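You operate a simulated robot arm through the tools that you are given. There is no shell and no other tool.

The job below is to be done with a simulated robot arm. You get a single attempt, and the scene is never put back.

## Task
True the edge of the small roll on the rewinder.
Fine: guide knob till the edge display shows 0.0 mm, brake by the chart, wind till the proud edge has gone; hands off the rolls while they turn; brake at HOLD at the end.

Only the result counts: the job must be done as asked and must still hold three seconds after the hand-in. Knocking over, shifting, dropping, spilling or breaking anything else fails it.

## Robot
A 7-joint arm with a fingered hand, fixed in place. Base frame: the origin is at the foot of the arm, x ahead of it, y to its left, z up; the work surface is at about z = 872. Lengths are in mm, angles in rad, forces in N, time in s.
Its first joint turns from -2.897 to 2.897 rad. Payload 3.7 kg.
The TCP is the grasp point between the finger pads, 25 mm short of the fingertips. In the tool frame z runs along the fingers and y along their closing line. The gripper opens to 88 mm. The gripper's body begins 29 mm behind the TCP. The gripper is a hand of 5 fingers: y runs from the thumb to the fingers, the wrist lies at [-13, -106, -174] in the tool frame.
Orientation is that of the tool frame in the base frame, as a unit quaternion [x, y, z, w]. With the fingers straight down and the wrist toward the robot, the tool's x, y and z point along [0, 1, 0], [1, 0, 0] and [0, 0, -1] of the base frame.

## Interface
- The arm moves only by the tool step_arm. Its argument "motion" is a list that holds one entry, the list of rows, each a list of 6 numbers: the shift along the base's x, y, z in units of 40 mm (1.0 is 40 mm), then the turn, a rotation vector about the base's x, y, z in units of 8 degrees (1.0 is 8 degrees). In form: [[[tx, ty, tz, ax, ay, az], ...]]. A call has 1 to 20 rows; each row shifts and turns the commanded pose from where the row before left it. A call with a number of a shift or a turn outside -1 to 1 is refused whole. Rows are played at 5 a second. More than 50 mm and 0.15 rad between two rows, and nothing of the call is played. A pose out of reach is approached as far as the arm can. The call stops where the force on the tool passes 40 N (or 10 N more than at its start, if that is more) or the arm is blocked; 0.2 s more then pass. In this call time passes only in rows, and 0.2 s behind the last. It gives the time, the measured TCP pose, the force on the tool (base axes), the opening and the grip force at its end, in the units of the frame above (readings bear some noise), with the torque about the TCP (base axes, N m) and any sound that the robot's microphone picked up.
- Cameras (640 x 400 px; columns grow to the right, rows downward): "scene" is fixed at [406.2, 647.3, 1504.8]; the picture's right is [-0.91, -0.41, 0.00], its down [-0.21, 0.47, -0.86] and it looks along [0.35, -0.78, -0.51] (base axes); focal length 313 px, centre (320, 200). "wrist" rides on the gripper at [59, -79, -105] in the tool frame; the picture's right is [-0.73, 0.32, -0.61], its down [-0.62, -0.68, 0.38] and it looks along [-0.29, 0.66, 0.70] (tool axes); focal length 234 px, centre (320, 200). There is no depth. A picture from a camera that has moved, and an enlarged one, comes with that camera's place and axes in the base frame and with its lens. The place of the scene camera against the robot may be out by one fixed shift of up to 12 mm in any direction.
- capture(camera): a new picture of that camera. It takes no simulated time.
- curl_fingers(index, middle, ring, little, thumb_bend, thumb_turn): sets how far each is bent, from 0 (flat) to 1 (curled in); at 0.3 the hand is open as for a grip, at 0.7 the pads meet at the TCP. One left out holds its place. A second passes; each finger stops where it meets its share of the squeeze, and holds until it gets a number again. It is the only way to open and close the hand. It gives what a move gives, with no picture; readings hold the bend of each and the force on index, middle, ring, little, thumb and palm. thumb_turn goes from beside the hand (0) to across from the fingers (1), as for a grip.
- inspect(camera, box): a new picture of the part [left, top, right, bottom] of that camera's present view, enlarged. It takes no simulated time.
- hand_in(): hands the job in; it is judged then, once.

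Places have to be worked out from the pictures, the camera data and where the tool is seen. Open the gripper and draw the arm clear of the work before you hand the job in, unless the task says otherwise.

The tools are called by a JSON object that holds its "method" and its "body". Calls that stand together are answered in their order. step_arm: Moves the arm, as the interface text tells. Its arguments: {"type":"object","properties":{"motion":{"type":"array"}},"required":["motion"]} The other tools are called the same way: curl_fingers (index, middle, ring, little, thumb_bend, thumb_turn) moves the fingers one by one; capture (camera) takes a picture; inspect (camera, box) takes an enlarged picture of a part of a camera's view; hand_in () hands the job in.

At the start:

```text
clock: 0.0
ee_pos: [543.2, -38.7, 1213.0]
orientation: [0.707, 0.707, -0.001, 0.0]
wrist_force: [0.3, -0.1, -0.3]
wrist_torque: [0.03, -0.04, 0.0]
grip_width: 87.7
finger_force: 0.2
shape: jaw
bend: [0.3, 0.3, 0.3, 0.3, 0.3, 0.98]
finger forces: [0.0, 0.1, 0.0, 0.1, 0.0, 0.1]
```

scene: 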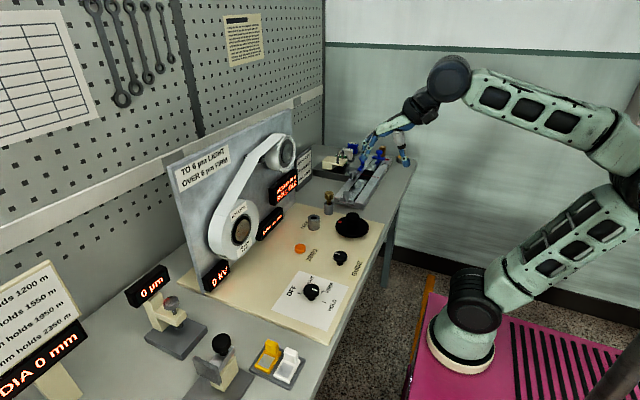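
wrist: 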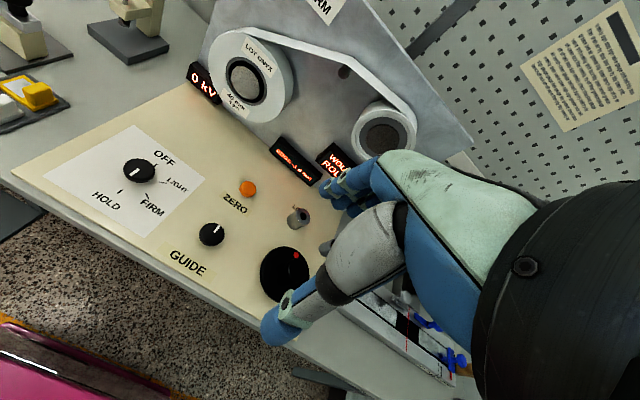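

I start by looking closely at the scene: the labels, displays and chart.

{"method": "inspect", "body": {"camera": "scene", "box": [170, 120, 330, 220]}}

{"method": "inspect", "body": {"camera": "scene", "box": [180, 200, 400, 340]}}

{"method": "inspect", "body": {"camera": "scene", "box": [0, 240, 160, 400]}}

{"method": "inspect", "body": {"camera": "scene", "box": [210, 5, 274, 75]}}

{"method": "inspect", "body": {"camera": "wrist", "box": [180, 20, 420, 200]}}

{"method": "inspect", "body": {"camera": "wrist", "box": [40, 120, 320, 300]}}

```text
4.00 times, centred on (250, 170) of scene
camera zoom: at [406.2, 647.3, 1504.8], right [-0.91, -0.41, 0.0], down [-0.21, 0.47, -0.86], along [0.35, -0.78, -0.51], focal length 1252 px, centre (600, 320)
```

zoom: 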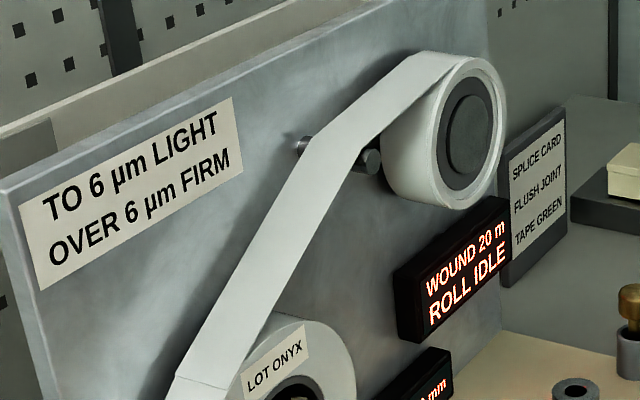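

```text
2.86 times, centred on (290, 270) of scene
camera zoom: at [406.2, 647.3, 1504.8], right [-0.91, -0.41, 0.0], down [-0.21, 0.47, -0.86], along [0.35, -0.78, -0.51], focal length 894 px, centre (406, 0)
```

zoom: 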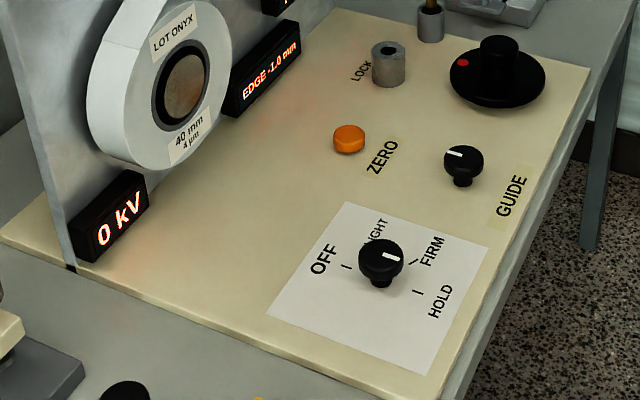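

```text
2.50 times, centred on (80, 320) of scene
camera zoom: at [406.2, 647.3, 1504.8], right [-0.91, -0.41, 0.0], down [-0.21, 0.47, -0.86], along [0.35, -0.78, -0.51], focal length 782 px, centre (920, -100)
```

zoom: 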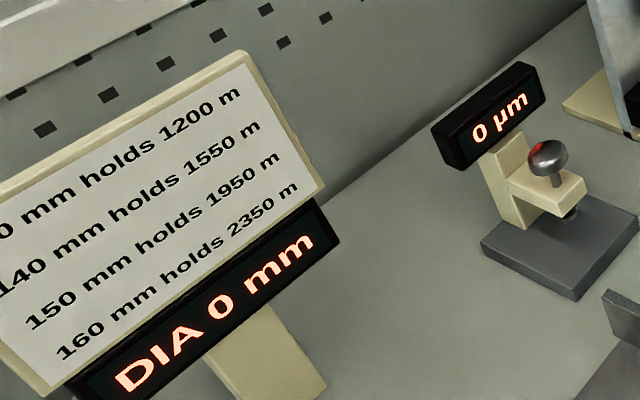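

```text
5.71 times, centred on (242, 40) of scene
camera zoom: at [406.2, 647.3, 1504.8], right [-0.91, -0.41, 0.0], down [-0.21, 0.47, -0.86], along [0.35, -0.78, -0.51], focal length 1789 px, centre (766, 1114)
```

zoom: 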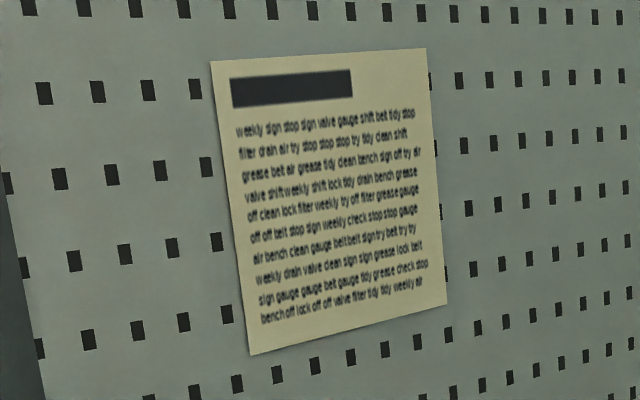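

```text
2.22 times, centred on (300, 110) of wrist
camera zoom: at [463.8, 19.6, 1316.8], right [0.32, -0.73, 0.61], down [-0.68, -0.62, -0.38], along [0.66, -0.29, -0.7], focal length 520 px, centre (364, 400)
```

zoom: 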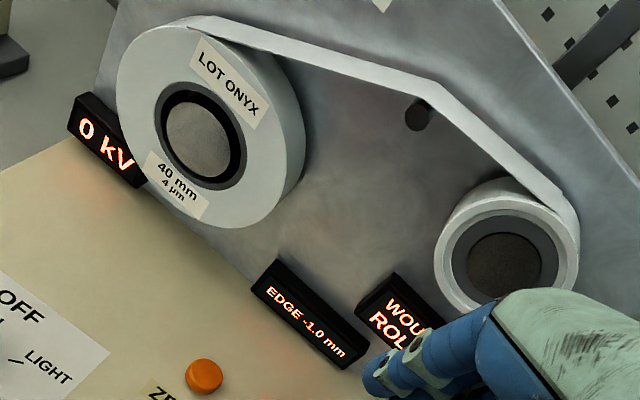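

```text
2.22 times, centred on (180, 210) of wrist
camera zoom: at [463.8, 19.6, 1316.8], right [0.32, -0.73, 0.61], down [-0.68, -0.62, -0.38], along [0.66, -0.29, -0.7], focal length 520 px, centre (631, 178)
```

zoom: 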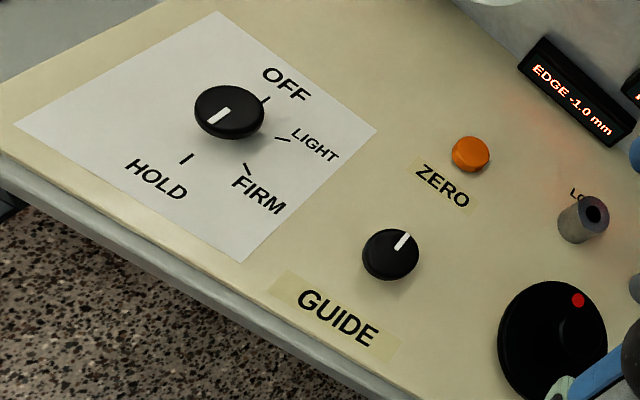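

The label reads 4 µm, so the chart gives LIGHT, and the edge display reads -1.0 mm. I look at the remaining parts for labels or other information.

{"method": "inspect", "body": {"camera": "scene", "box": [230, 120, 310, 170]}}

{"method": "inspect", "body": {"camera": "scene", "box": [290, 130, 430, 250]}}

{"method": "inspect", "body": {"camera": "scene", "box": [0, 0, 110, 140]}}

{"method": "inspect", "body": {"camera": "scene", "box": [180, 310, 320, 400]}}

{"method": "inspect", "body": {"camera": "scene", "box": [280, 260, 350, 330]}}

{"method": "inspect", "body": {"camera": "wrist", "box": [230, 190, 370, 310]}}

```text
8.00 times, centred on (270, 145) of scene
camera zoom: at [406.2, 647.3, 1504.8], right [-0.91, -0.41, 0.0], down [-0.21, 0.47, -0.86], along [0.35, -0.78, -0.51], focal length 2504 px, centre (720, 640)
```

zoom: 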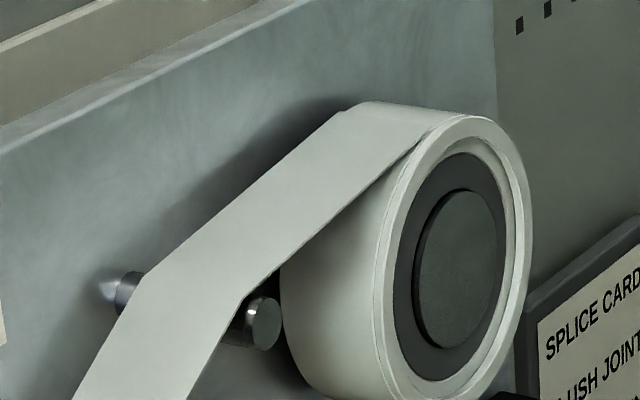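

```text
3.33 times, centred on (360, 190) of scene
camera zoom: at [406.2, 647.3, 1504.8], right [-0.91, -0.41, 0.0], down [-0.21, 0.47, -0.86], along [0.35, -0.78, -0.51], focal length 1043 px, centre (187, 233)
```

zoom: 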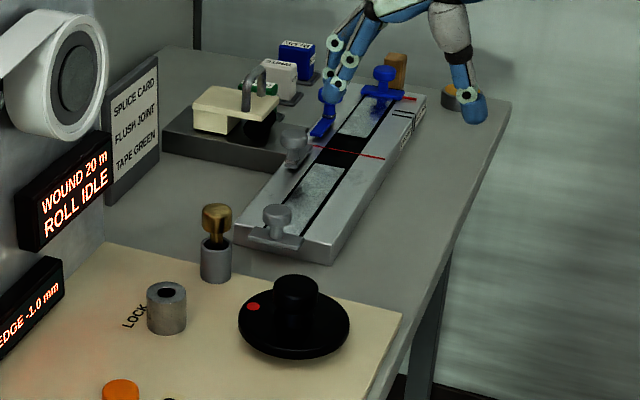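

```text
2.86 times, centred on (55, 70) of scene
camera zoom: at [406.2, 647.3, 1504.8], right [-0.91, -0.41, 0.0], down [-0.21, 0.47, -0.86], along [0.35, -0.78, -0.51], focal length 894 px, centre (1077, 571)
```

zoom: 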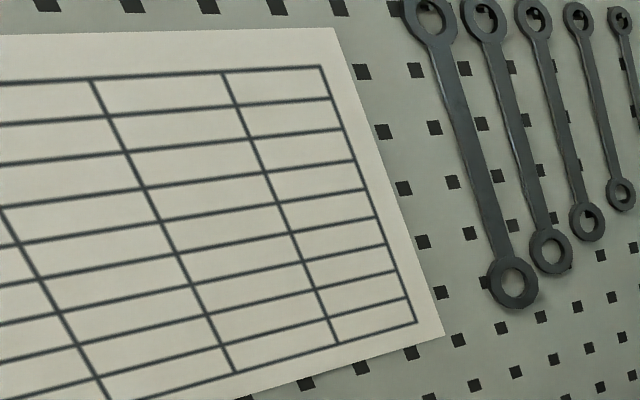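

```text
4.44 times, centred on (250, 355) of scene
camera zoom: at [406.2, 647.3, 1504.8], right [-0.91, -0.41, 0.0], down [-0.21, 0.47, -0.86], along [0.35, -0.78, -0.51], focal length 1391 px, centre (631, -489)
```

zoom: 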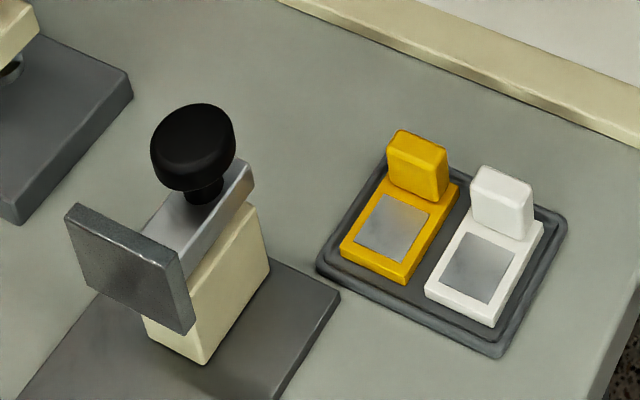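

```text
5.71 times, centred on (315, 295) of scene
camera zoom: at [406.2, 647.3, 1504.8], right [-0.91, -0.41, 0.0], down [-0.21, 0.47, -0.86], along [0.35, -0.78, -0.51], focal length 1789 px, centre (349, -343)
```

zoom: 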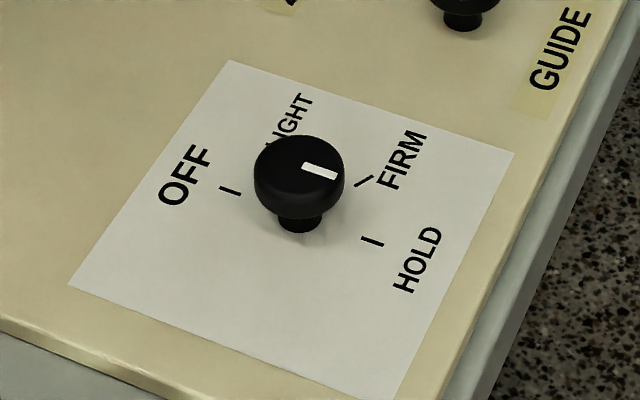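

```text
3.33 times, centred on (300, 250) of wrist
camera zoom: at [463.8, 19.6, 1316.8], right [0.32, -0.73, 0.61], down [-0.68, -0.62, -0.38], along [0.66, -0.29, -0.7], focal length 781 px, centre (387, 33)
```

zoom: 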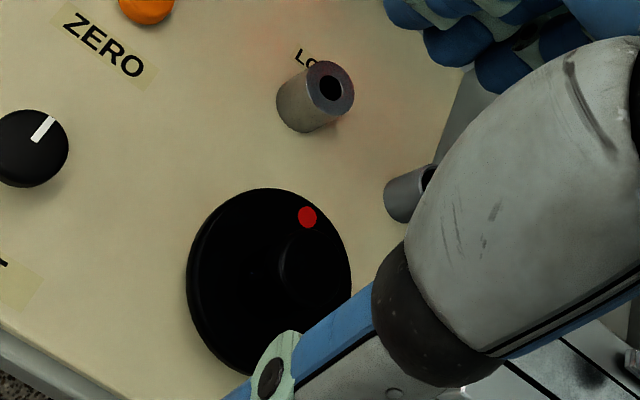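

The brake knob is at HOLD now. From the wrist view I estimate the guide knob at about (624, 2), the brake at about (645, 147) and the wheel at about (641, -149). I move over the guide knob, staying high, to get a second view for triangulation.

{"method": "step_arm", "body": {"motion": [[[0.4, 0.2, -0.8, 0, 0, 0], [0.4, 0.2, -0.8, 0, 0, 0], [0.4, 0.2, -0.8, 0, 0, 0], [0.4, 0.2, -0.8, 0, 0, 0], [0.4, 0.2, -0.8, 0, 0, 0]]]}}

{"method": "capture", "body": {"camera": "wrist"}}

{"method": "capture", "body": {"camera": "scene"}}

```text
clock: 1.2
ee_pos: [622.0, 1.8, 1050.8]
orientation: [0.706, 0.708, 0.0, 0.001]
wrist_force: [-0.2, 0.0, 0.3]
wrist_torque: [0.02, 0.0, 0.02]
grip_width: 87.6
finger_force: 0.1
shape: jaw
bend: [0.3, 0.3, 0.3, 0.3, 0.3, 0.98]
finger forces: [0.0, 0.0, 0.0, 0.1, 0.1, 0.1]
```

```text
taken
camera wrist: at [543.1, 60.4, 1155.7], right [0.32, -0.73, 0.61], down [-0.68, -0.62, -0.38], along [0.66, -0.29, -0.7], focal length 234 px, centre (320, 200)
```

wrist: 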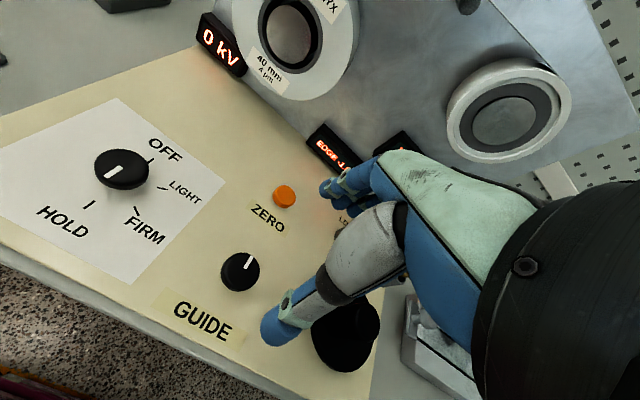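

```text
taken
```

scene: 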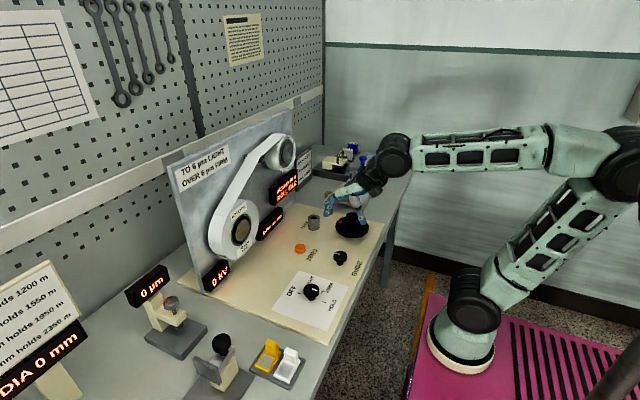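

The guide knob is visible in this view, but the baseline to the first view is poor. I shift sideways at the same height for a better triangulation.

{"method": "step_arm", "body": {"motion": [[[0, -0.7, 0, 0, 0, 0], [0, -0.7, 0, 0, 0, 0], [0, -0.6, 0, 0, 0, 0]]]}}

{"method": "capture", "body": {"camera": "wrist"}}

{"method": "inspect", "body": {"camera": "wrist", "box": [0, 80, 240, 260]}}

{"method": "inspect", "body": {"camera": "wrist", "box": [200, 220, 360, 340]}}

```text
clock: 2.0
ee_pos: [621.8, -79.2, 1051.9]
orientation: [0.706, 0.708, 0.0, -0.001]
wrist_force: [0.5, 1.1, 0.4]
wrist_torque: [-0.03, -0.04, -0.01]
grip_width: 87.6
finger_force: 0.0
shape: jaw
bend: [0.3, 0.3, 0.3, 0.3, 0.3, 0.98]
finger forces: [0.0, 0.0, 0.0, 0.0, 0.1, 0.0]
```

```text
taken
camera wrist: at [542.9, -20.3, 1156.6], right [0.32, -0.73, 0.61], down [-0.68, -0.62, -0.38], along [0.66, -0.29, -0.7], focal length 234 px, centre (320, 200)
```

wrist: 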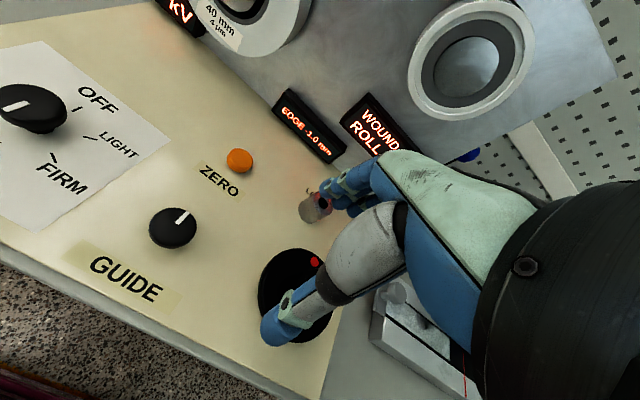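

```text
2.22 times, centred on (120, 170) of wrist
camera zoom: at [542.9, -20.3, 1156.6], right [0.32, -0.73, 0.61], down [-0.68, -0.62, -0.38], along [0.66, -0.29, -0.7], focal length 520 px, centre (764, 267)
```

zoom: 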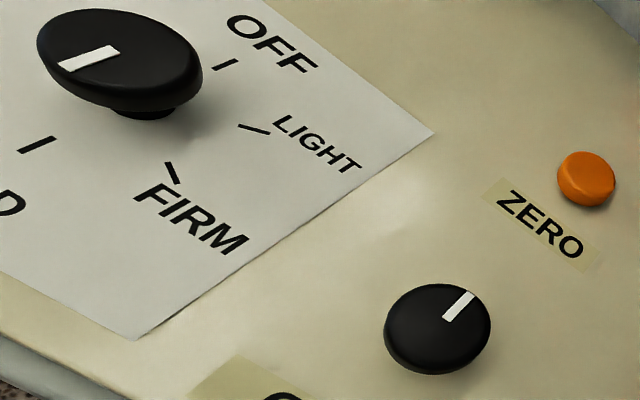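

```text
3.33 times, centred on (280, 280) of wrist
camera zoom: at [542.9, -20.3, 1156.6], right [0.32, -0.73, 0.61], down [-0.68, -0.62, -0.38], along [0.66, -0.29, -0.7], focal length 781 px, centre (453, -67)
```

zoom: 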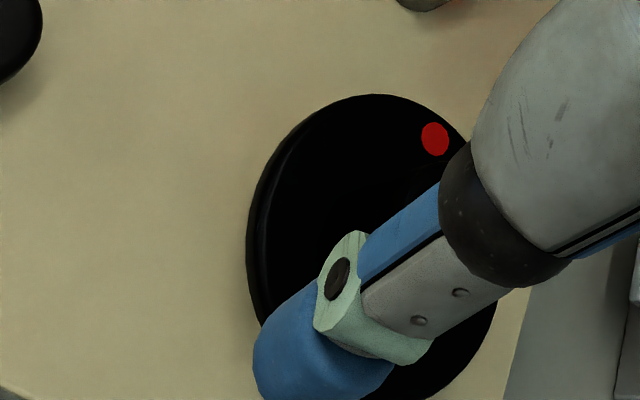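

Triangulation gives the panel at z of about 872–876 and the guide knob top at about (632, 2, 897). I move the hand above the guide knob at TCP z = 960 and check the alignment from both cameras.

{"method": "step_arm", "body": {"motion": [[[0.1, 0.7, -0.7, 0, 0, 0], [0.1, 0.7, -0.8, 0, 0, 0], [0.05, 0.63, -0.8, 0, 0, 0]]]}}

{"method": "capture", "body": {"camera": "wrist"}}

{"method": "inspect", "body": {"camera": "scene", "box": [270, 140, 430, 260]}}

```text
clock: 2.8
ee_pos: [635.5, -0.4, 960.5]
orientation: [0.708, 0.707, -0.001, 0.0]
wrist_force: [0.4, 1.1, -0.6]
wrist_torque: [0.01, 0.0, 0.01]
grip_width: 87.5
finger_force: 0.1
shape: jaw
bend: [0.3, 0.3, 0.3, 0.3, 0.3, 0.98]
finger forces: [0.1, 0.0, 0.0, 0.1, 0.1, 0.0]
```

```text
taken
camera wrist: at [554.8, 59.3, 1064.8], right [0.32, -0.73, 0.61], down [-0.68, -0.62, -0.38], along [0.66, -0.29, -0.7], focal length 234 px, centre (320, 200)
```

wrist: 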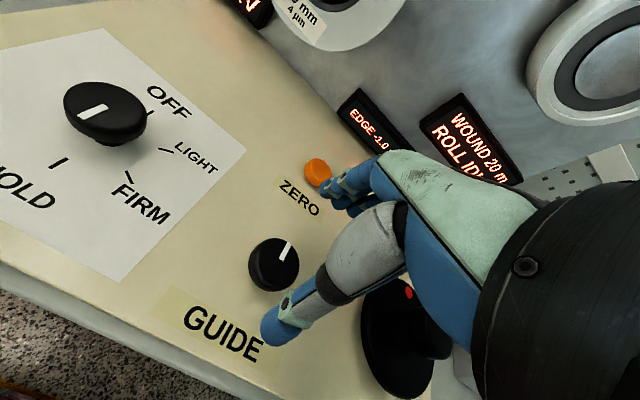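

```text
3.33 times, centred on (350, 200) of scene
camera zoom: at [406.2, 647.3, 1504.8], right [-0.91, -0.41, 0.0], down [-0.21, 0.47, -0.86], along [0.35, -0.78, -0.51], focal length 1043 px, centre (220, 200)
```

zoom: 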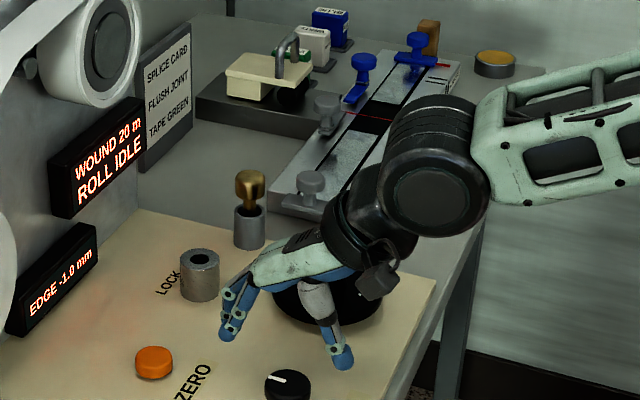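

The hand is lined up over the guide knob: fingers on the +x side, thumb on the -x side. I descend towards grip height in small steps and watch the force.

{"method": "step_arm", "body": {"motion": [[[-0.1, 0.06, -0.5, 0, 0, 0], [0, 0, -0.5, 0, 0, 0]]]}}

{"method": "capture", "body": {"camera": "wrist"}}

{"method": "inspect", "body": {"camera": "scene", "box": [290, 180, 410, 270]}}

```text
clock: 3.4
ee_pos: [629.1, 3.6, 920.0]
orientation: [0.707, 0.707, 0.0, 0.0]
wrist_force: [0.2, 0.0, -0.3]
wrist_torque: [0.01, 0.02, -0.03]
grip_width: 87.7
finger_force: 0.0
shape: jaw
bend: [0.3, 0.3, 0.3, 0.3, 0.3, 0.98]
finger forces: [0.0, 0.0, 0.1, 0.0, 0.0, 0.1]
```

```text
taken
camera wrist: at [549.7, 62.5, 1023.7], right [0.32, -0.73, 0.61], down [-0.68, -0.62, -0.38], along [0.66, -0.29, -0.7], focal length 234 px, centre (320, 200)
```

wrist: 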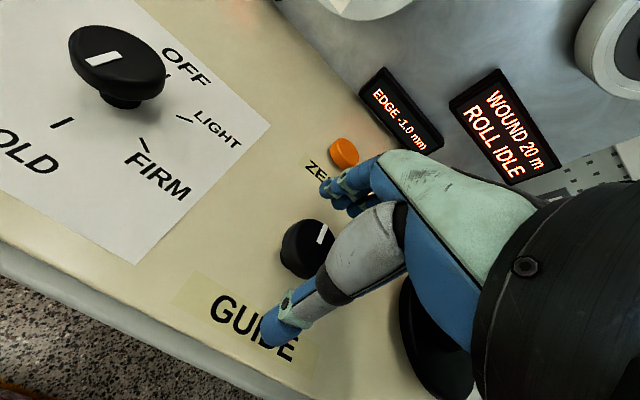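

```text
4.44 times, centred on (350, 225) of scene
camera zoom: at [406.2, 647.3, 1504.8], right [-0.91, -0.41, 0.0], down [-0.21, 0.47, -0.86], along [0.35, -0.78, -0.51], focal length 1391 px, centre (187, 89)
```

zoom: 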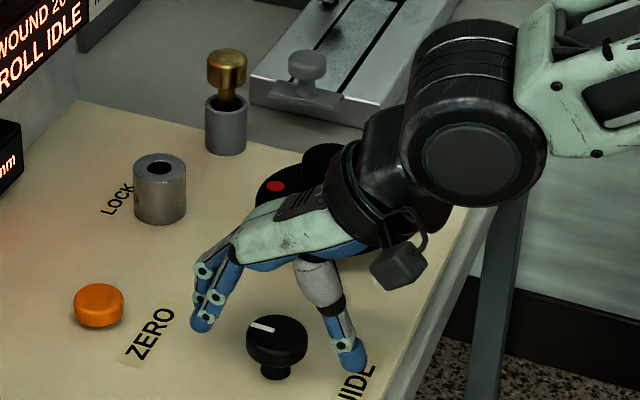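

The knob sits between the thumb and fingers, about 3 mm further in +x. I correct this and lower to about z = 907, then close on the knob.

{"method": "step_arm", "body": {"motion": [[[0.08, -0.05, -0.17, 0, 0, 0], [0, 0, -0.15, 0, 0, 0]]]}}

{"method": "inspect", "body": {"camera": "scene", "box": [290, 200, 390, 270]}}

{"method": "inspect", "body": {"camera": "wrist", "box": [220, 120, 460, 300]}}

```text
clock: 4.0
ee_pos: [631.4, 0.8, 907.7]
orientation: [0.707, 0.707, 0.001, 0.001]
wrist_force: [-0.1, 0.3, -0.2]
wrist_torque: [0.0, 0.01, 0.01]
grip_width: 87.5
finger_force: 0.1
shape: jaw
bend: [0.3, 0.3, 0.3, 0.3, 0.3, 0.98]
finger forces: [0.0, 0.0, 0.0, 0.0, 0.0, 0.0]
```

```text
5.71 times, centred on (340, 235) of scene
camera zoom: at [406.2, 647.3, 1504.8], right [-0.91, -0.41, 0.0], down [-0.21, 0.47, -0.86], along [0.35, -0.78, -0.51], focal length 1789 px, centre (206, 0)
```

zoom: 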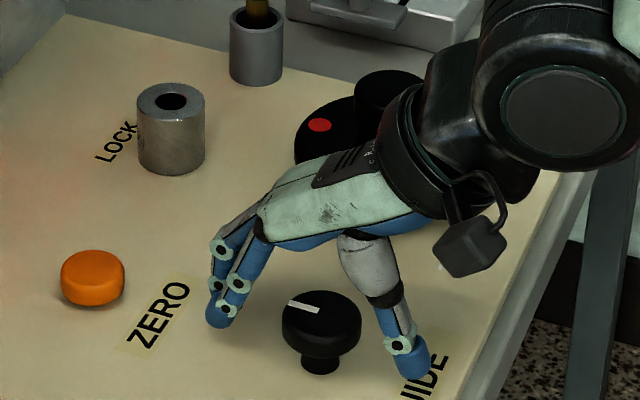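

```text
2.22 times, centred on (340, 210) of wrist
camera zoom: at [552.6, 61.3, 1011.8], right [0.32, -0.73, 0.61], down [-0.68, -0.62, -0.38], along [0.66, -0.29, -0.7], focal length 520 px, centre (276, 178)
```

zoom: 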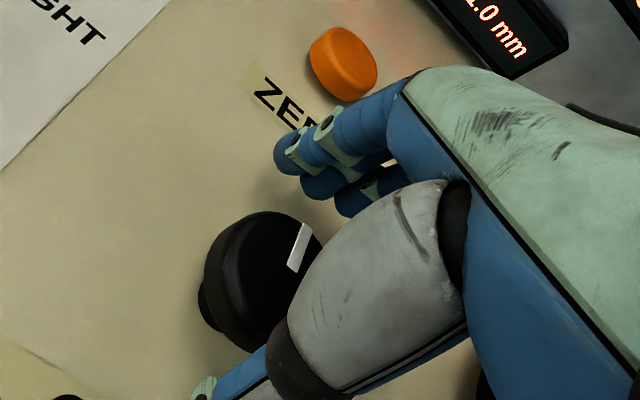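

The TCP sits over the knob centre and the fingertips are beside the head. I close partway to see how the fingers and thumb meet the knob.

{"method": "curl_fingers", "body": {"index": 0.5, "middle": 0.5, "ring": 0.5, "little": 0.5, "thumb_bend": 0.5}}

{"method": "inspect", "body": {"camera": "scene", "box": [290, 200, 390, 270]}}

{"method": "inspect", "body": {"camera": "wrist", "box": [220, 120, 460, 300]}}

```text
clock: 5.0
ee_pos: [631.0, 2.3, 908.2]
orientation: [0.707, 0.708, 0.0, 0.0]
wrist_force: [-0.5, 0.0, -0.4]
wrist_torque: [0.05, 0.03, 0.03]
grip_width: 42.4
finger_force: 0.0
shape: fingers
bend: [0.5, 0.5, 0.5, 0.5, 0.5, 0.98]
finger forces: [0.0, 0.0, 0.0, 0.0, 0.1, 0.0]
```

```text
5.71 times, centred on (340, 235) of scene
camera zoom: at [406.2, 647.3, 1504.8], right [-0.91, -0.41, 0.0], down [-0.21, 0.47, -0.86], along [0.35, -0.78, -0.51], focal length 1789 px, centre (206, 0)
```

zoom: 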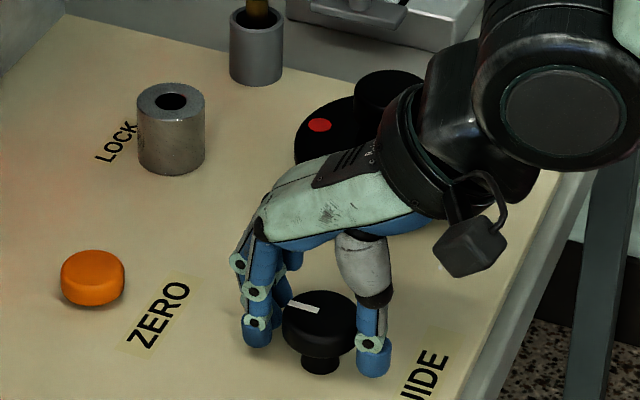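

```text
2.22 times, centred on (340, 210) of wrist
camera zoom: at [552.6, 61.1, 1011.7], right [0.32, -0.73, 0.61], down [-0.68, -0.62, -0.38], along [0.66, -0.29, -0.7], focal length 520 px, centre (276, 178)
```

zoom: 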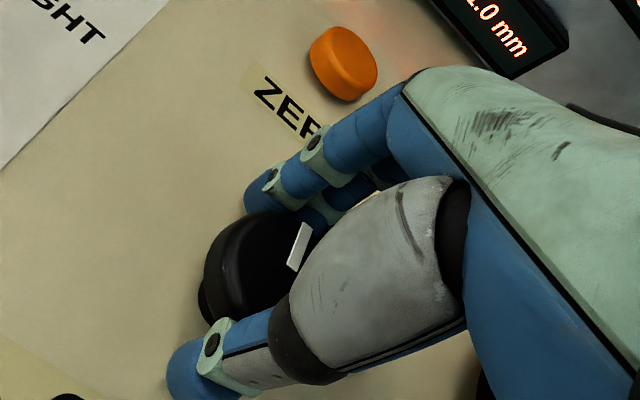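

The grip width is 42 mm, just clear of the knob on both sides. I close until the fingers meet it.

{"method": "curl_fingers", "body": {"index": 0.62, "middle": 0.62, "ring": 0.62, "little": 0.62, "thumb_bend": 0.62}}

{"method": "inspect", "body": {"camera": "scene", "box": [290, 200, 390, 270]}}

{"method": "inspect", "body": {"camera": "scene", "box": [230, 165, 310, 265]}}

```text
clock: 6.0
ee_pos: [632.6, 0.3, 907.5]
orientation: [0.707, 0.707, -0.001, 0.0]
wrist_force: [-2.9, -0.2, -1.3]
wrist_torque: [-0.01, 0.05, -0.05]
grip_width: 28.2
finger_force: 4.3
shape: fingers
bend: [0.58, 0.61, 0.62, 0.62, 0.55, 0.97]
finger forces: [2.3, 0.5, 0.0, 0.0, 5.6, 0.0]
```

```text
5.71 times, centred on (340, 235) of scene
camera zoom: at [406.2, 647.3, 1504.8], right [-0.91, -0.41, 0.0], down [-0.21, 0.47, -0.86], along [0.35, -0.78, -0.51], focal length 1789 px, centre (206, 0)
```

zoom: 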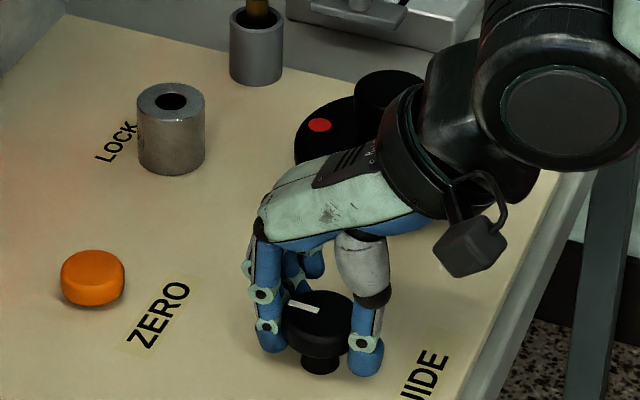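

```text
4.00 times, centred on (270, 215) of scene
camera zoom: at [406.2, 647.3, 1504.8], right [-0.91, -0.41, 0.0], down [-0.21, 0.47, -0.86], along [0.35, -0.78, -0.51], focal length 1252 px, centre (520, 140)
```

zoom: 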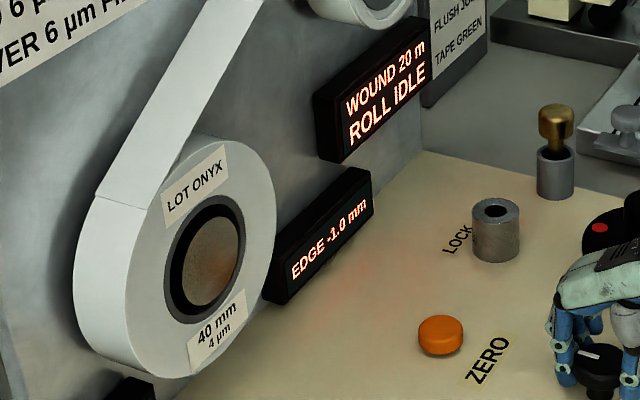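

The index, middle and thumb hold the knob. I try a turn of +16° about z and read the edge display.

{"method": "step_arm", "body": {"motion": [[[0, 0, 0, 0, 0, 0.5], [0, 0, 0, 0, 0, 0.5], [0, 0, 0, 0, 0, 0.5], [0, 0, 0, 0, 0, 0.5]]]}}

{"method": "inspect", "body": {"camera": "scene", "box": [230, 165, 310, 265]}}

{"method": "inspect", "body": {"camera": "scene", "box": [290, 200, 390, 270]}}

```text
clock: 7.0
ee_pos: [632.4, 2.2, 907.5]
orientation: [0.601, 0.799, 0.0, 0.0]
wrist_force: [-3.3, 0.2, -3.1]
wrist_torque: [0.0, 0.06, -0.04]
grip_width: 28.1
finger_force: 3.9
shape: fingers
bend: [0.59, 0.62, 0.62, 0.62, 0.55, 0.96]
finger forces: [2.1, 0.4, 0.1, 0.1, 6.0, 0.0]
```

```text
4.00 times, centred on (270, 215) of scene
camera zoom: at [406.2, 647.3, 1504.8], right [-0.91, -0.41, 0.0], down [-0.21, 0.47, -0.86], along [0.35, -0.78, -0.51], focal length 1252 px, centre (520, 140)
```

zoom: 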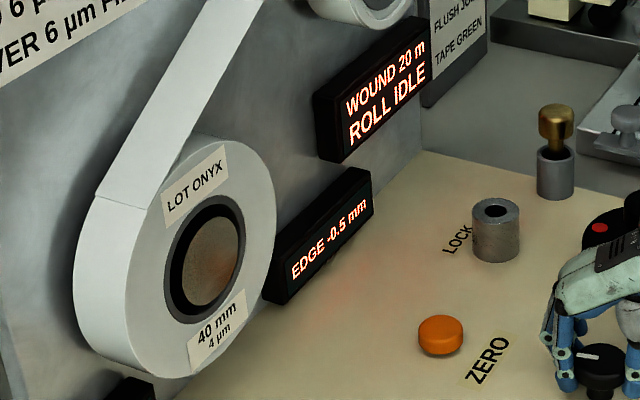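

```text
5.71 times, centred on (340, 235) of scene
camera zoom: at [406.2, 647.3, 1504.8], right [-0.91, -0.41, 0.0], down [-0.21, 0.47, -0.86], along [0.35, -0.78, -0.51], focal length 1789 px, centre (206, 0)
```

zoom: 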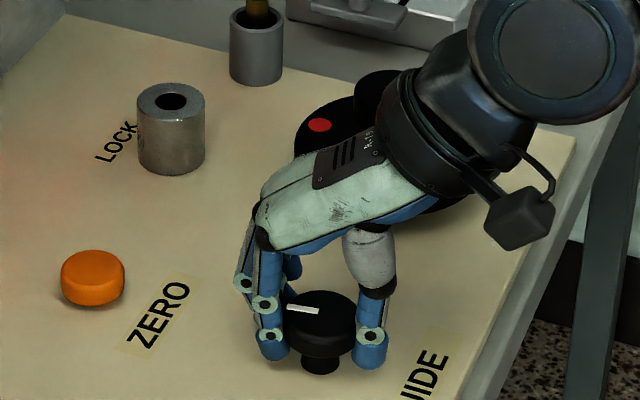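

The display went from -1.0 to -0.5 mm, so this is the right direction. I turn a further 12° and read again.

{"method": "step_arm", "body": {"motion": [[[0, 0, 0, 0, 0, 0.5], [0, 0, 0, 0, 0, 0.5], [0, 0, 0, 0, 0, 0.5]]]}}

{"method": "inspect", "body": {"camera": "scene", "box": [230, 165, 310, 265]}}

```text
clock: 7.8
ee_pos: [632.0, 2.2, 908.3]
orientation: [0.514, 0.858, 0.0, 0.001]
wrist_force: [-5.7, 0.6, -2.6]
wrist_torque: [0.0, 0.07, -0.04]
grip_width: 28.1
finger_force: 4.0
shape: fingers
bend: [0.59, 0.62, 0.62, 0.62, 0.56, 0.96]
finger forces: [2.4, 0.2, 0.0, 0.0, 6.5, 0.0]
```

```text
4.00 times, centred on (270, 215) of scene
camera zoom: at [406.2, 647.3, 1504.8], right [-0.91, -0.41, 0.0], down [-0.21, 0.47, -0.86], along [0.35, -0.78, -0.51], focal length 1252 px, centre (520, 140)
```

zoom: 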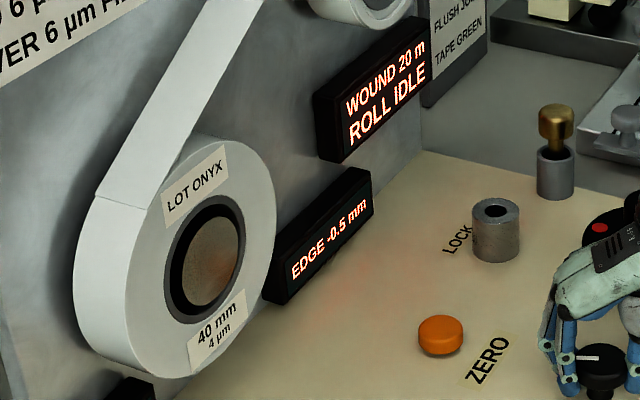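

The display still reads -0.5, so I check whether the knob actually turned.

{"method": "inspect", "body": {"camera": "scene", "box": [320, 235, 370, 275]}}

{"method": "inspect", "body": {"camera": "wrist", "box": [220, 120, 460, 300]}}

```text
10.00 times, centred on (345, 255) of scene
camera zoom: at [406.2, 647.3, 1504.8], right [-0.91, -0.41, 0.0], down [-0.21, 0.47, -0.86], along [0.35, -0.78, -0.51], focal length 3130 px, centre (70, -350)
```

zoom: 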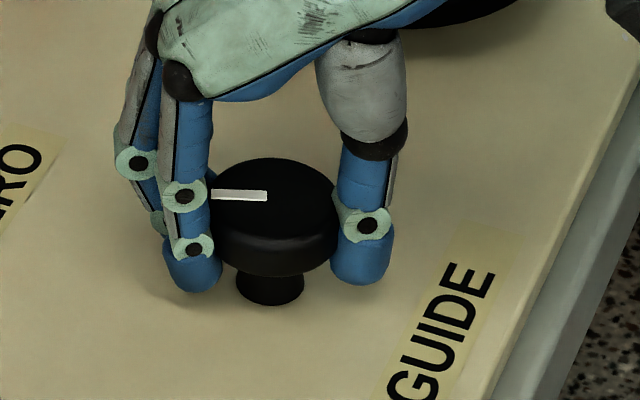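

```text
2.22 times, centred on (340, 210) of wrist
camera zoom: at [534.2, 17.1, 1011.8], right [0.63, -0.49, 0.61], down [-0.31, -0.87, -0.38], along [0.72, 0.05, -0.7], focal length 520 px, centre (276, 178)
```

zoom: 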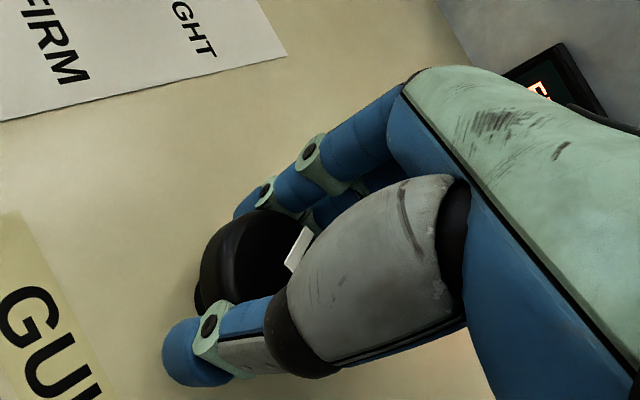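

The knob has turned with the hand, so the guide may step in increments. I continue in small steps and read after each.

{"method": "step_arm", "body": {"motion": [[[0, 0, 0, 0, 0, 0.5], [0, 0, 0, 0, 0, 0.5]]]}}

{"method": "inspect", "body": {"camera": "scene", "box": [230, 165, 310, 265]}}

```text
clock: 8.4
ee_pos: [631.5, 2.0, 908.3]
orientation: [0.453, 0.891, 0.0, 0.0]
wrist_force: [-4.5, 1.0, -1.7]
wrist_torque: [0.01, 0.06, -0.07]
grip_width: 28.2
finger_force: 4.7
shape: fingers
bend: [0.59, 0.62, 0.62, 0.62, 0.56, 0.95]
finger forces: [2.8, 0.1, 0.0, 0.0, 6.1, 0.1]
```

```text
4.00 times, centred on (270, 215) of scene
camera zoom: at [406.2, 647.3, 1504.8], right [-0.91, -0.41, 0.0], down [-0.21, 0.47, -0.86], along [0.35, -0.78, -0.51], focal length 1252 px, centre (520, 140)
```

zoom: 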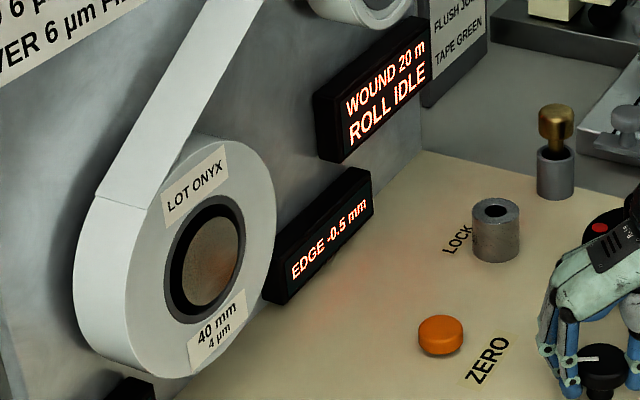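

Still -0.5 at about 36° total. If the detents are about 30° apart, the next comes past 45°, so I continue.

{"method": "step_arm", "body": {"motion": [[[0, 0, 0, 0, 0, 0.5], [0, 0, 0, 0, 0, 0.5], [0, 0, 0, 0, 0, 0.5]]]}}

{"method": "inspect", "body": {"camera": "scene", "box": [230, 165, 310, 265]}}

{"method": "inspect", "body": {"camera": "scene", "box": [320, 235, 370, 275]}}

```text
clock: 9.2
ee_pos: [631.4, 1.1, 906.6]
orientation: [0.357, 0.934, 0.0, 0.0]
wrist_force: [-5.6, -0.6, 0.0]
wrist_torque: [0.0, 0.08, -0.05]
grip_width: 28.1
finger_force: 4.8
shape: fingers
bend: [0.59, 0.62, 0.62, 0.62, 0.56, 0.95]
finger forces: [2.5, 0.0, 0.0, 0.1, 6.6, 0.0]
```

```text
4.00 times, centred on (270, 215) of scene
camera zoom: at [406.2, 647.3, 1504.8], right [-0.91, -0.41, 0.0], down [-0.21, 0.47, -0.86], along [0.35, -0.78, -0.51], focal length 1252 px, centre (520, 140)
```

zoom: 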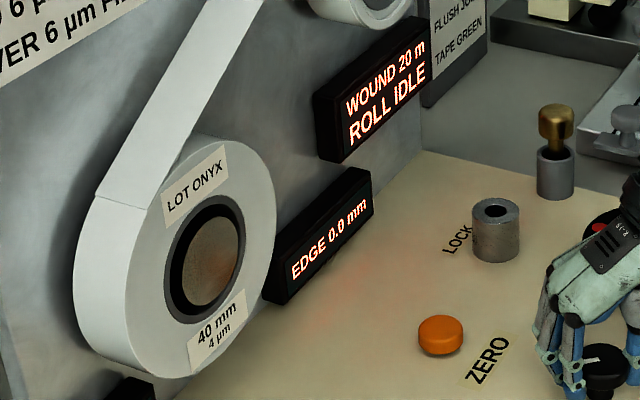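

```text
10.00 times, centred on (345, 255) of scene
camera zoom: at [406.2, 647.3, 1504.8], right [-0.91, -0.41, 0.0], down [-0.21, 0.47, -0.86], along [0.35, -0.78, -0.51], focal length 3130 px, centre (70, -350)
```

zoom: 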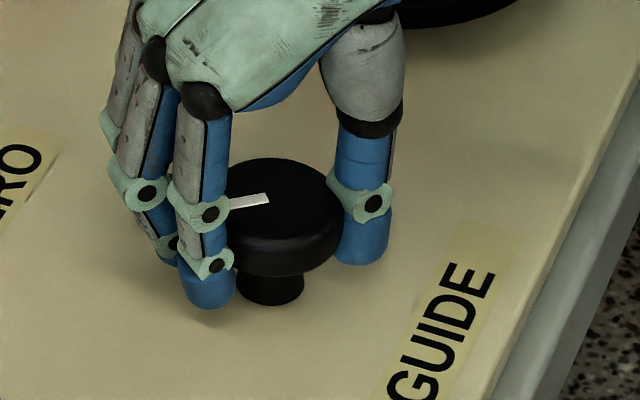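

The display now reads 0.0 mm at about 48° total, which is probably near the detent's edge. I turn a little further to centre it and make sure it stays at 0.0.

{"method": "step_arm", "body": {"motion": [[[0, 0, 0, 0, 0, 0.4], [0, 0, 0, 0, 0, 0.4]]]}}

{"method": "inspect", "body": {"camera": "scene", "box": [230, 165, 310, 265]}}

```text
clock: 9.8
ee_pos: [632.2, 2.7, 908.9]
orientation: [0.305, 0.952, -0.001, 0.0]
wrist_force: [-5.9, 0.5, -2.7]
wrist_torque: [-0.01, 0.07, -0.04]
grip_width: 28.2
finger_force: 5.8
shape: fingers
bend: [0.59, 0.62, 0.62, 0.62, 0.56, 0.95]
finger forces: [3.2, 0.1, 0.0, 0.0, 6.8, 0.0]
```

```text
4.00 times, centred on (270, 215) of scene
camera zoom: at [406.2, 647.3, 1504.8], right [-0.91, -0.41, 0.0], down [-0.21, 0.47, -0.86], along [0.35, -0.78, -0.51], focal length 1252 px, centre (520, 140)
```

zoom: 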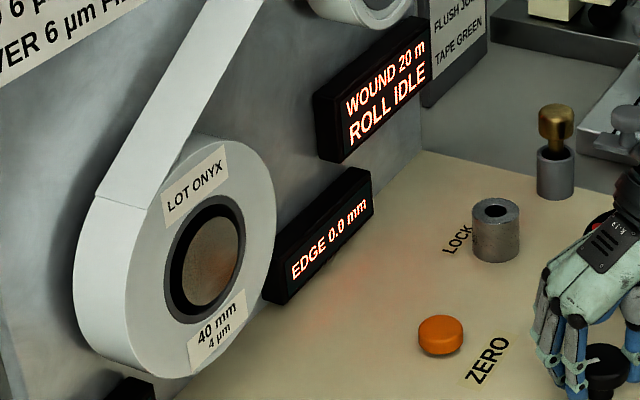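

The display still reads 0.0. I release the knob gently and check that it stays there.

{"method": "curl_fingers", "body": {"index": 0.3, "middle": 0.3, "ring": 0.3, "little": 0.3, "thumb_bend": 0.3}}

{"method": "inspect", "body": {"camera": "scene", "box": [230, 165, 310, 265]}}

{"method": "inspect", "body": {"camera": "scene", "box": [310, 225, 380, 275]}}

```text
clock: 10.8
ee_pos: [632.3, 1.9, 907.4]
orientation: [0.305, 0.952, 0.001, 0.0]
wrist_force: [-0.6, 1.0, -0.1]
wrist_torque: [-0.02, 0.01, 0.02]
grip_width: 84.6
finger_force: 0.1
shape: fingers
bend: [0.3, 0.3, 0.3, 0.3, 0.3, 0.97]
finger forces: [0.0, 0.1, 0.0, 0.0, 0.0, 0.1]
```

```text
4.00 times, centred on (270, 215) of scene
camera zoom: at [406.2, 647.3, 1504.8], right [-0.91, -0.41, 0.0], down [-0.21, 0.47, -0.86], along [0.35, -0.78, -0.51], focal length 1252 px, centre (520, 140)
```

zoom: 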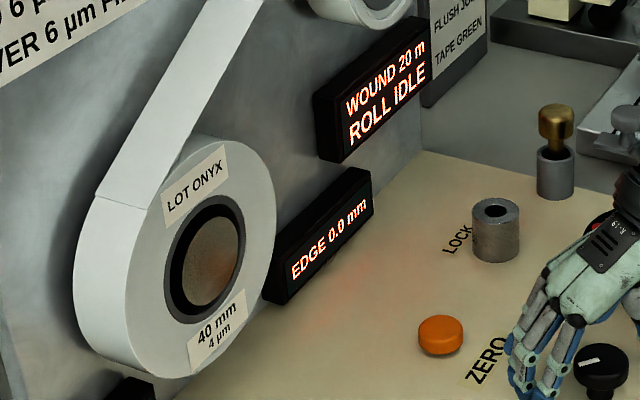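

```text
8.00 times, centred on (345, 250) of scene
camera zoom: at [406.2, 647.3, 1504.8], right [-0.91, -0.41, 0.0], down [-0.21, 0.47, -0.86], along [0.35, -0.78, -0.51], focal length 2504 px, centre (120, -200)
```

zoom: 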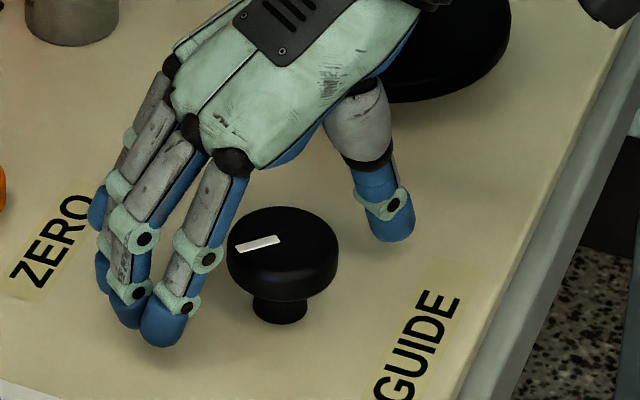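

The edge reads 0.0 with the hand off. Next is the brake, from HOLD to LIGHT, which is +120° through FIRM. I raise the hand, move over the brake knob at about (648, 150) and wind the hand back to a yaw of about -50°.

{"method": "step_arm", "body": {"motion": [[[0, 0, 0.75, 0, 0, 0], [0, 0, 0.75, 0, 0, 0], [0.032, 0.285, 0, 0, 0, -1], [0.032, 0.285, 0, 0, 0, -1], [0.032, 0.285, 0, 0, 0, -1], [0.032, 0.285, 0, 0, 0, -1], [0.032, 0.285, 0, 0, 0, -1], [0.032, 0.285, 0, 0, 0, -1], [0.032, 0.285, 0, 0, 0, -1], [0.032, 0.285, 0, 0, 0, -1], [0.032, 0.285, 0, 0, 0, -1], [0.032, 0.285, 0, 0, 0, -1], [0.032, 0.285, 0, 0, 0, -1], [0.032, 0.285, 0, 0, 0, -1], [0.032, 0.285, 0, 0, 0, -1]]]}}

{"method": "capture", "body": {"camera": "wrist"}}

{"method": "capture", "body": {"camera": "scene"}}

```text
clock: 14.0
ee_pos: [648.5, 151.9, 968.8]
orientation: [0.938, 0.346, 0.0, 0.001]
wrist_force: [-0.2, 0.1, -0.2]
wrist_torque: [-0.02, 0.01, 0.02]
grip_width: 84.7
finger_force: 0.0
shape: fingers
bend: [0.3, 0.3, 0.3, 0.3, 0.3, 0.97]
finger forces: [0.0, 0.0, 0.0, 0.0, 0.0, 0.1]
```

```text
taken
camera wrist: at [642.1, 250.7, 1072.8], right [-0.34, -0.72, 0.61], down [-0.92, 0.11, -0.38], along [0.21, -0.69, -0.7], focal length 234 px, centre (320, 200)
```

wrist: 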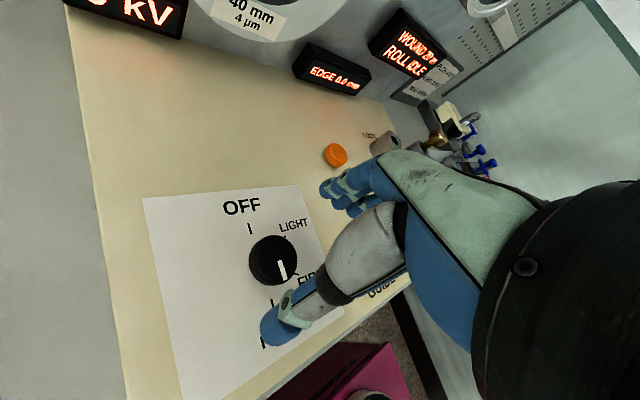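

```text
taken
```

scene: 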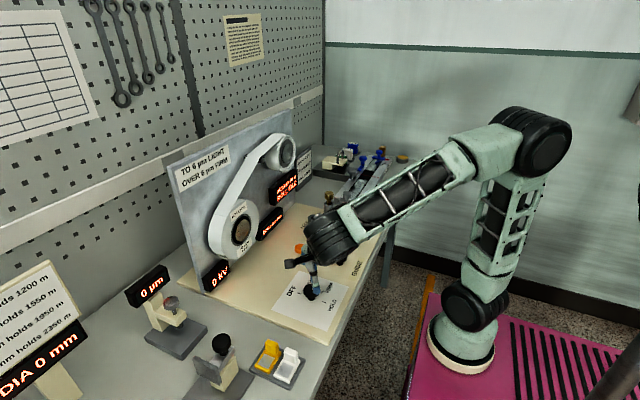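

The brake knob is directly under the hand at about (650, 151). I descend to grip height.

{"method": "step_arm", "body": {"motion": [[[0.04, 0, -0.6, 0, 0, 0], [0, 0, -0.6, 0, 0, 0], [0, 0, -0.32, 0, 0, 0]]]}}

{"method": "inspect", "body": {"camera": "scene", "box": [270, 240, 370, 310]}}

{"method": "inspect", "body": {"camera": "wrist", "box": [220, 120, 460, 300]}}

```text
clock: 14.8
ee_pos: [650.4, 150.9, 908.0]
orientation: [0.939, 0.345, 0.001, -0.001]
wrist_force: [-0.3, -0.3, -0.7]
wrist_torque: [0.02, 0.01, 0.0]
grip_width: 84.7
finger_force: 0.1
shape: fingers
bend: [0.3, 0.3, 0.3, 0.3, 0.3, 0.97]
finger forces: [0.0, 0.0, 0.0, 0.0, 0.1, 0.0]
```

```text
5.71 times, centred on (320, 275) of scene
camera zoom: at [406.2, 647.3, 1504.8], right [-0.91, -0.41, 0.0], down [-0.21, 0.47, -0.86], along [0.35, -0.78, -0.51], focal length 1789 px, centre (320, -229)
```

zoom: 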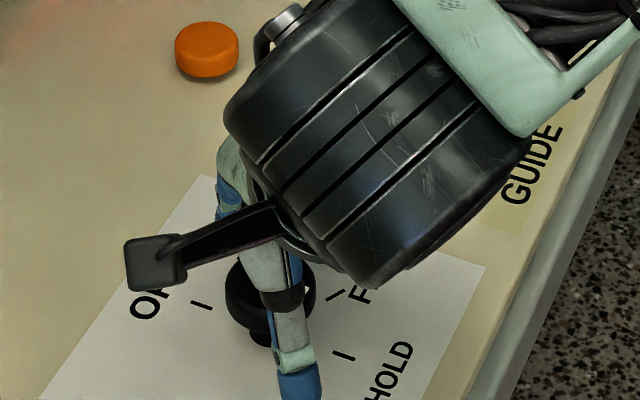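

```text
2.22 times, centred on (340, 210) of wrist
camera zoom: at [643.2, 249.5, 1012.0], right [-0.34, -0.72, 0.61], down [-0.92, 0.11, -0.38], along [0.21, -0.69, -0.7], focal length 520 px, centre (276, 178)
```

zoom: 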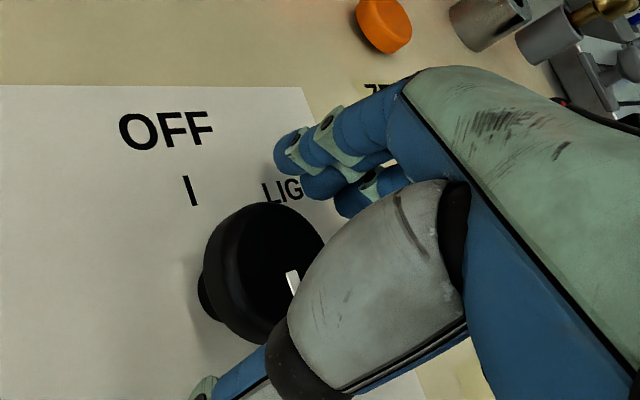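

The brake knob sits in the hand just as the guide knob did. I close on it.

{"method": "curl_fingers", "body": {"index": 0.66, "middle": 0.66, "ring": 0.62, "little": 0.62, "thumb_bend": 0.66}}

{"method": "inspect", "body": {"camera": "wrist", "box": [220, 120, 460, 300]}}

```text
clock: 15.8
ee_pos: [649.5, 151.1, 908.4]
orientation: [0.939, 0.345, 0.0, 0.001]
wrist_force: [2.2, -2.4, -4.0]
wrist_torque: [0.02, -0.01, 0.0]
grip_width: 28.0
finger_force: 8.1
shape: fingers
bend: [0.57, 0.62, 0.62, 0.62, 0.58, 0.97]
finger forces: [6.6, 3.0, 0.1, 0.0, 6.6, 0.0]
```

```text
2.22 times, centred on (340, 210) of wrist
camera zoom: at [643.4, 249.2, 1012.1], right [-0.34, -0.72, 0.61], down [-0.92, 0.11, -0.38], along [0.21, -0.69, -0.7], focal length 520 px, centre (276, 178)
```

zoom: 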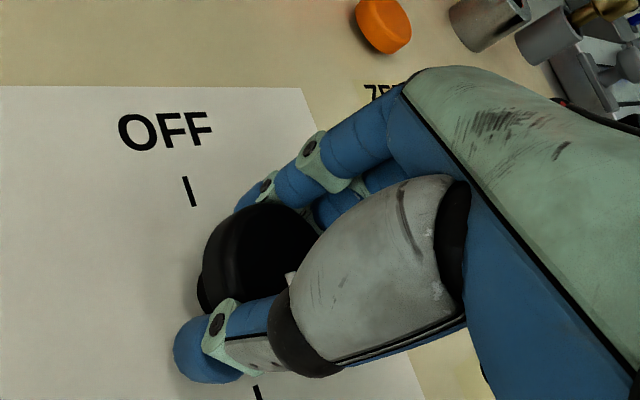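

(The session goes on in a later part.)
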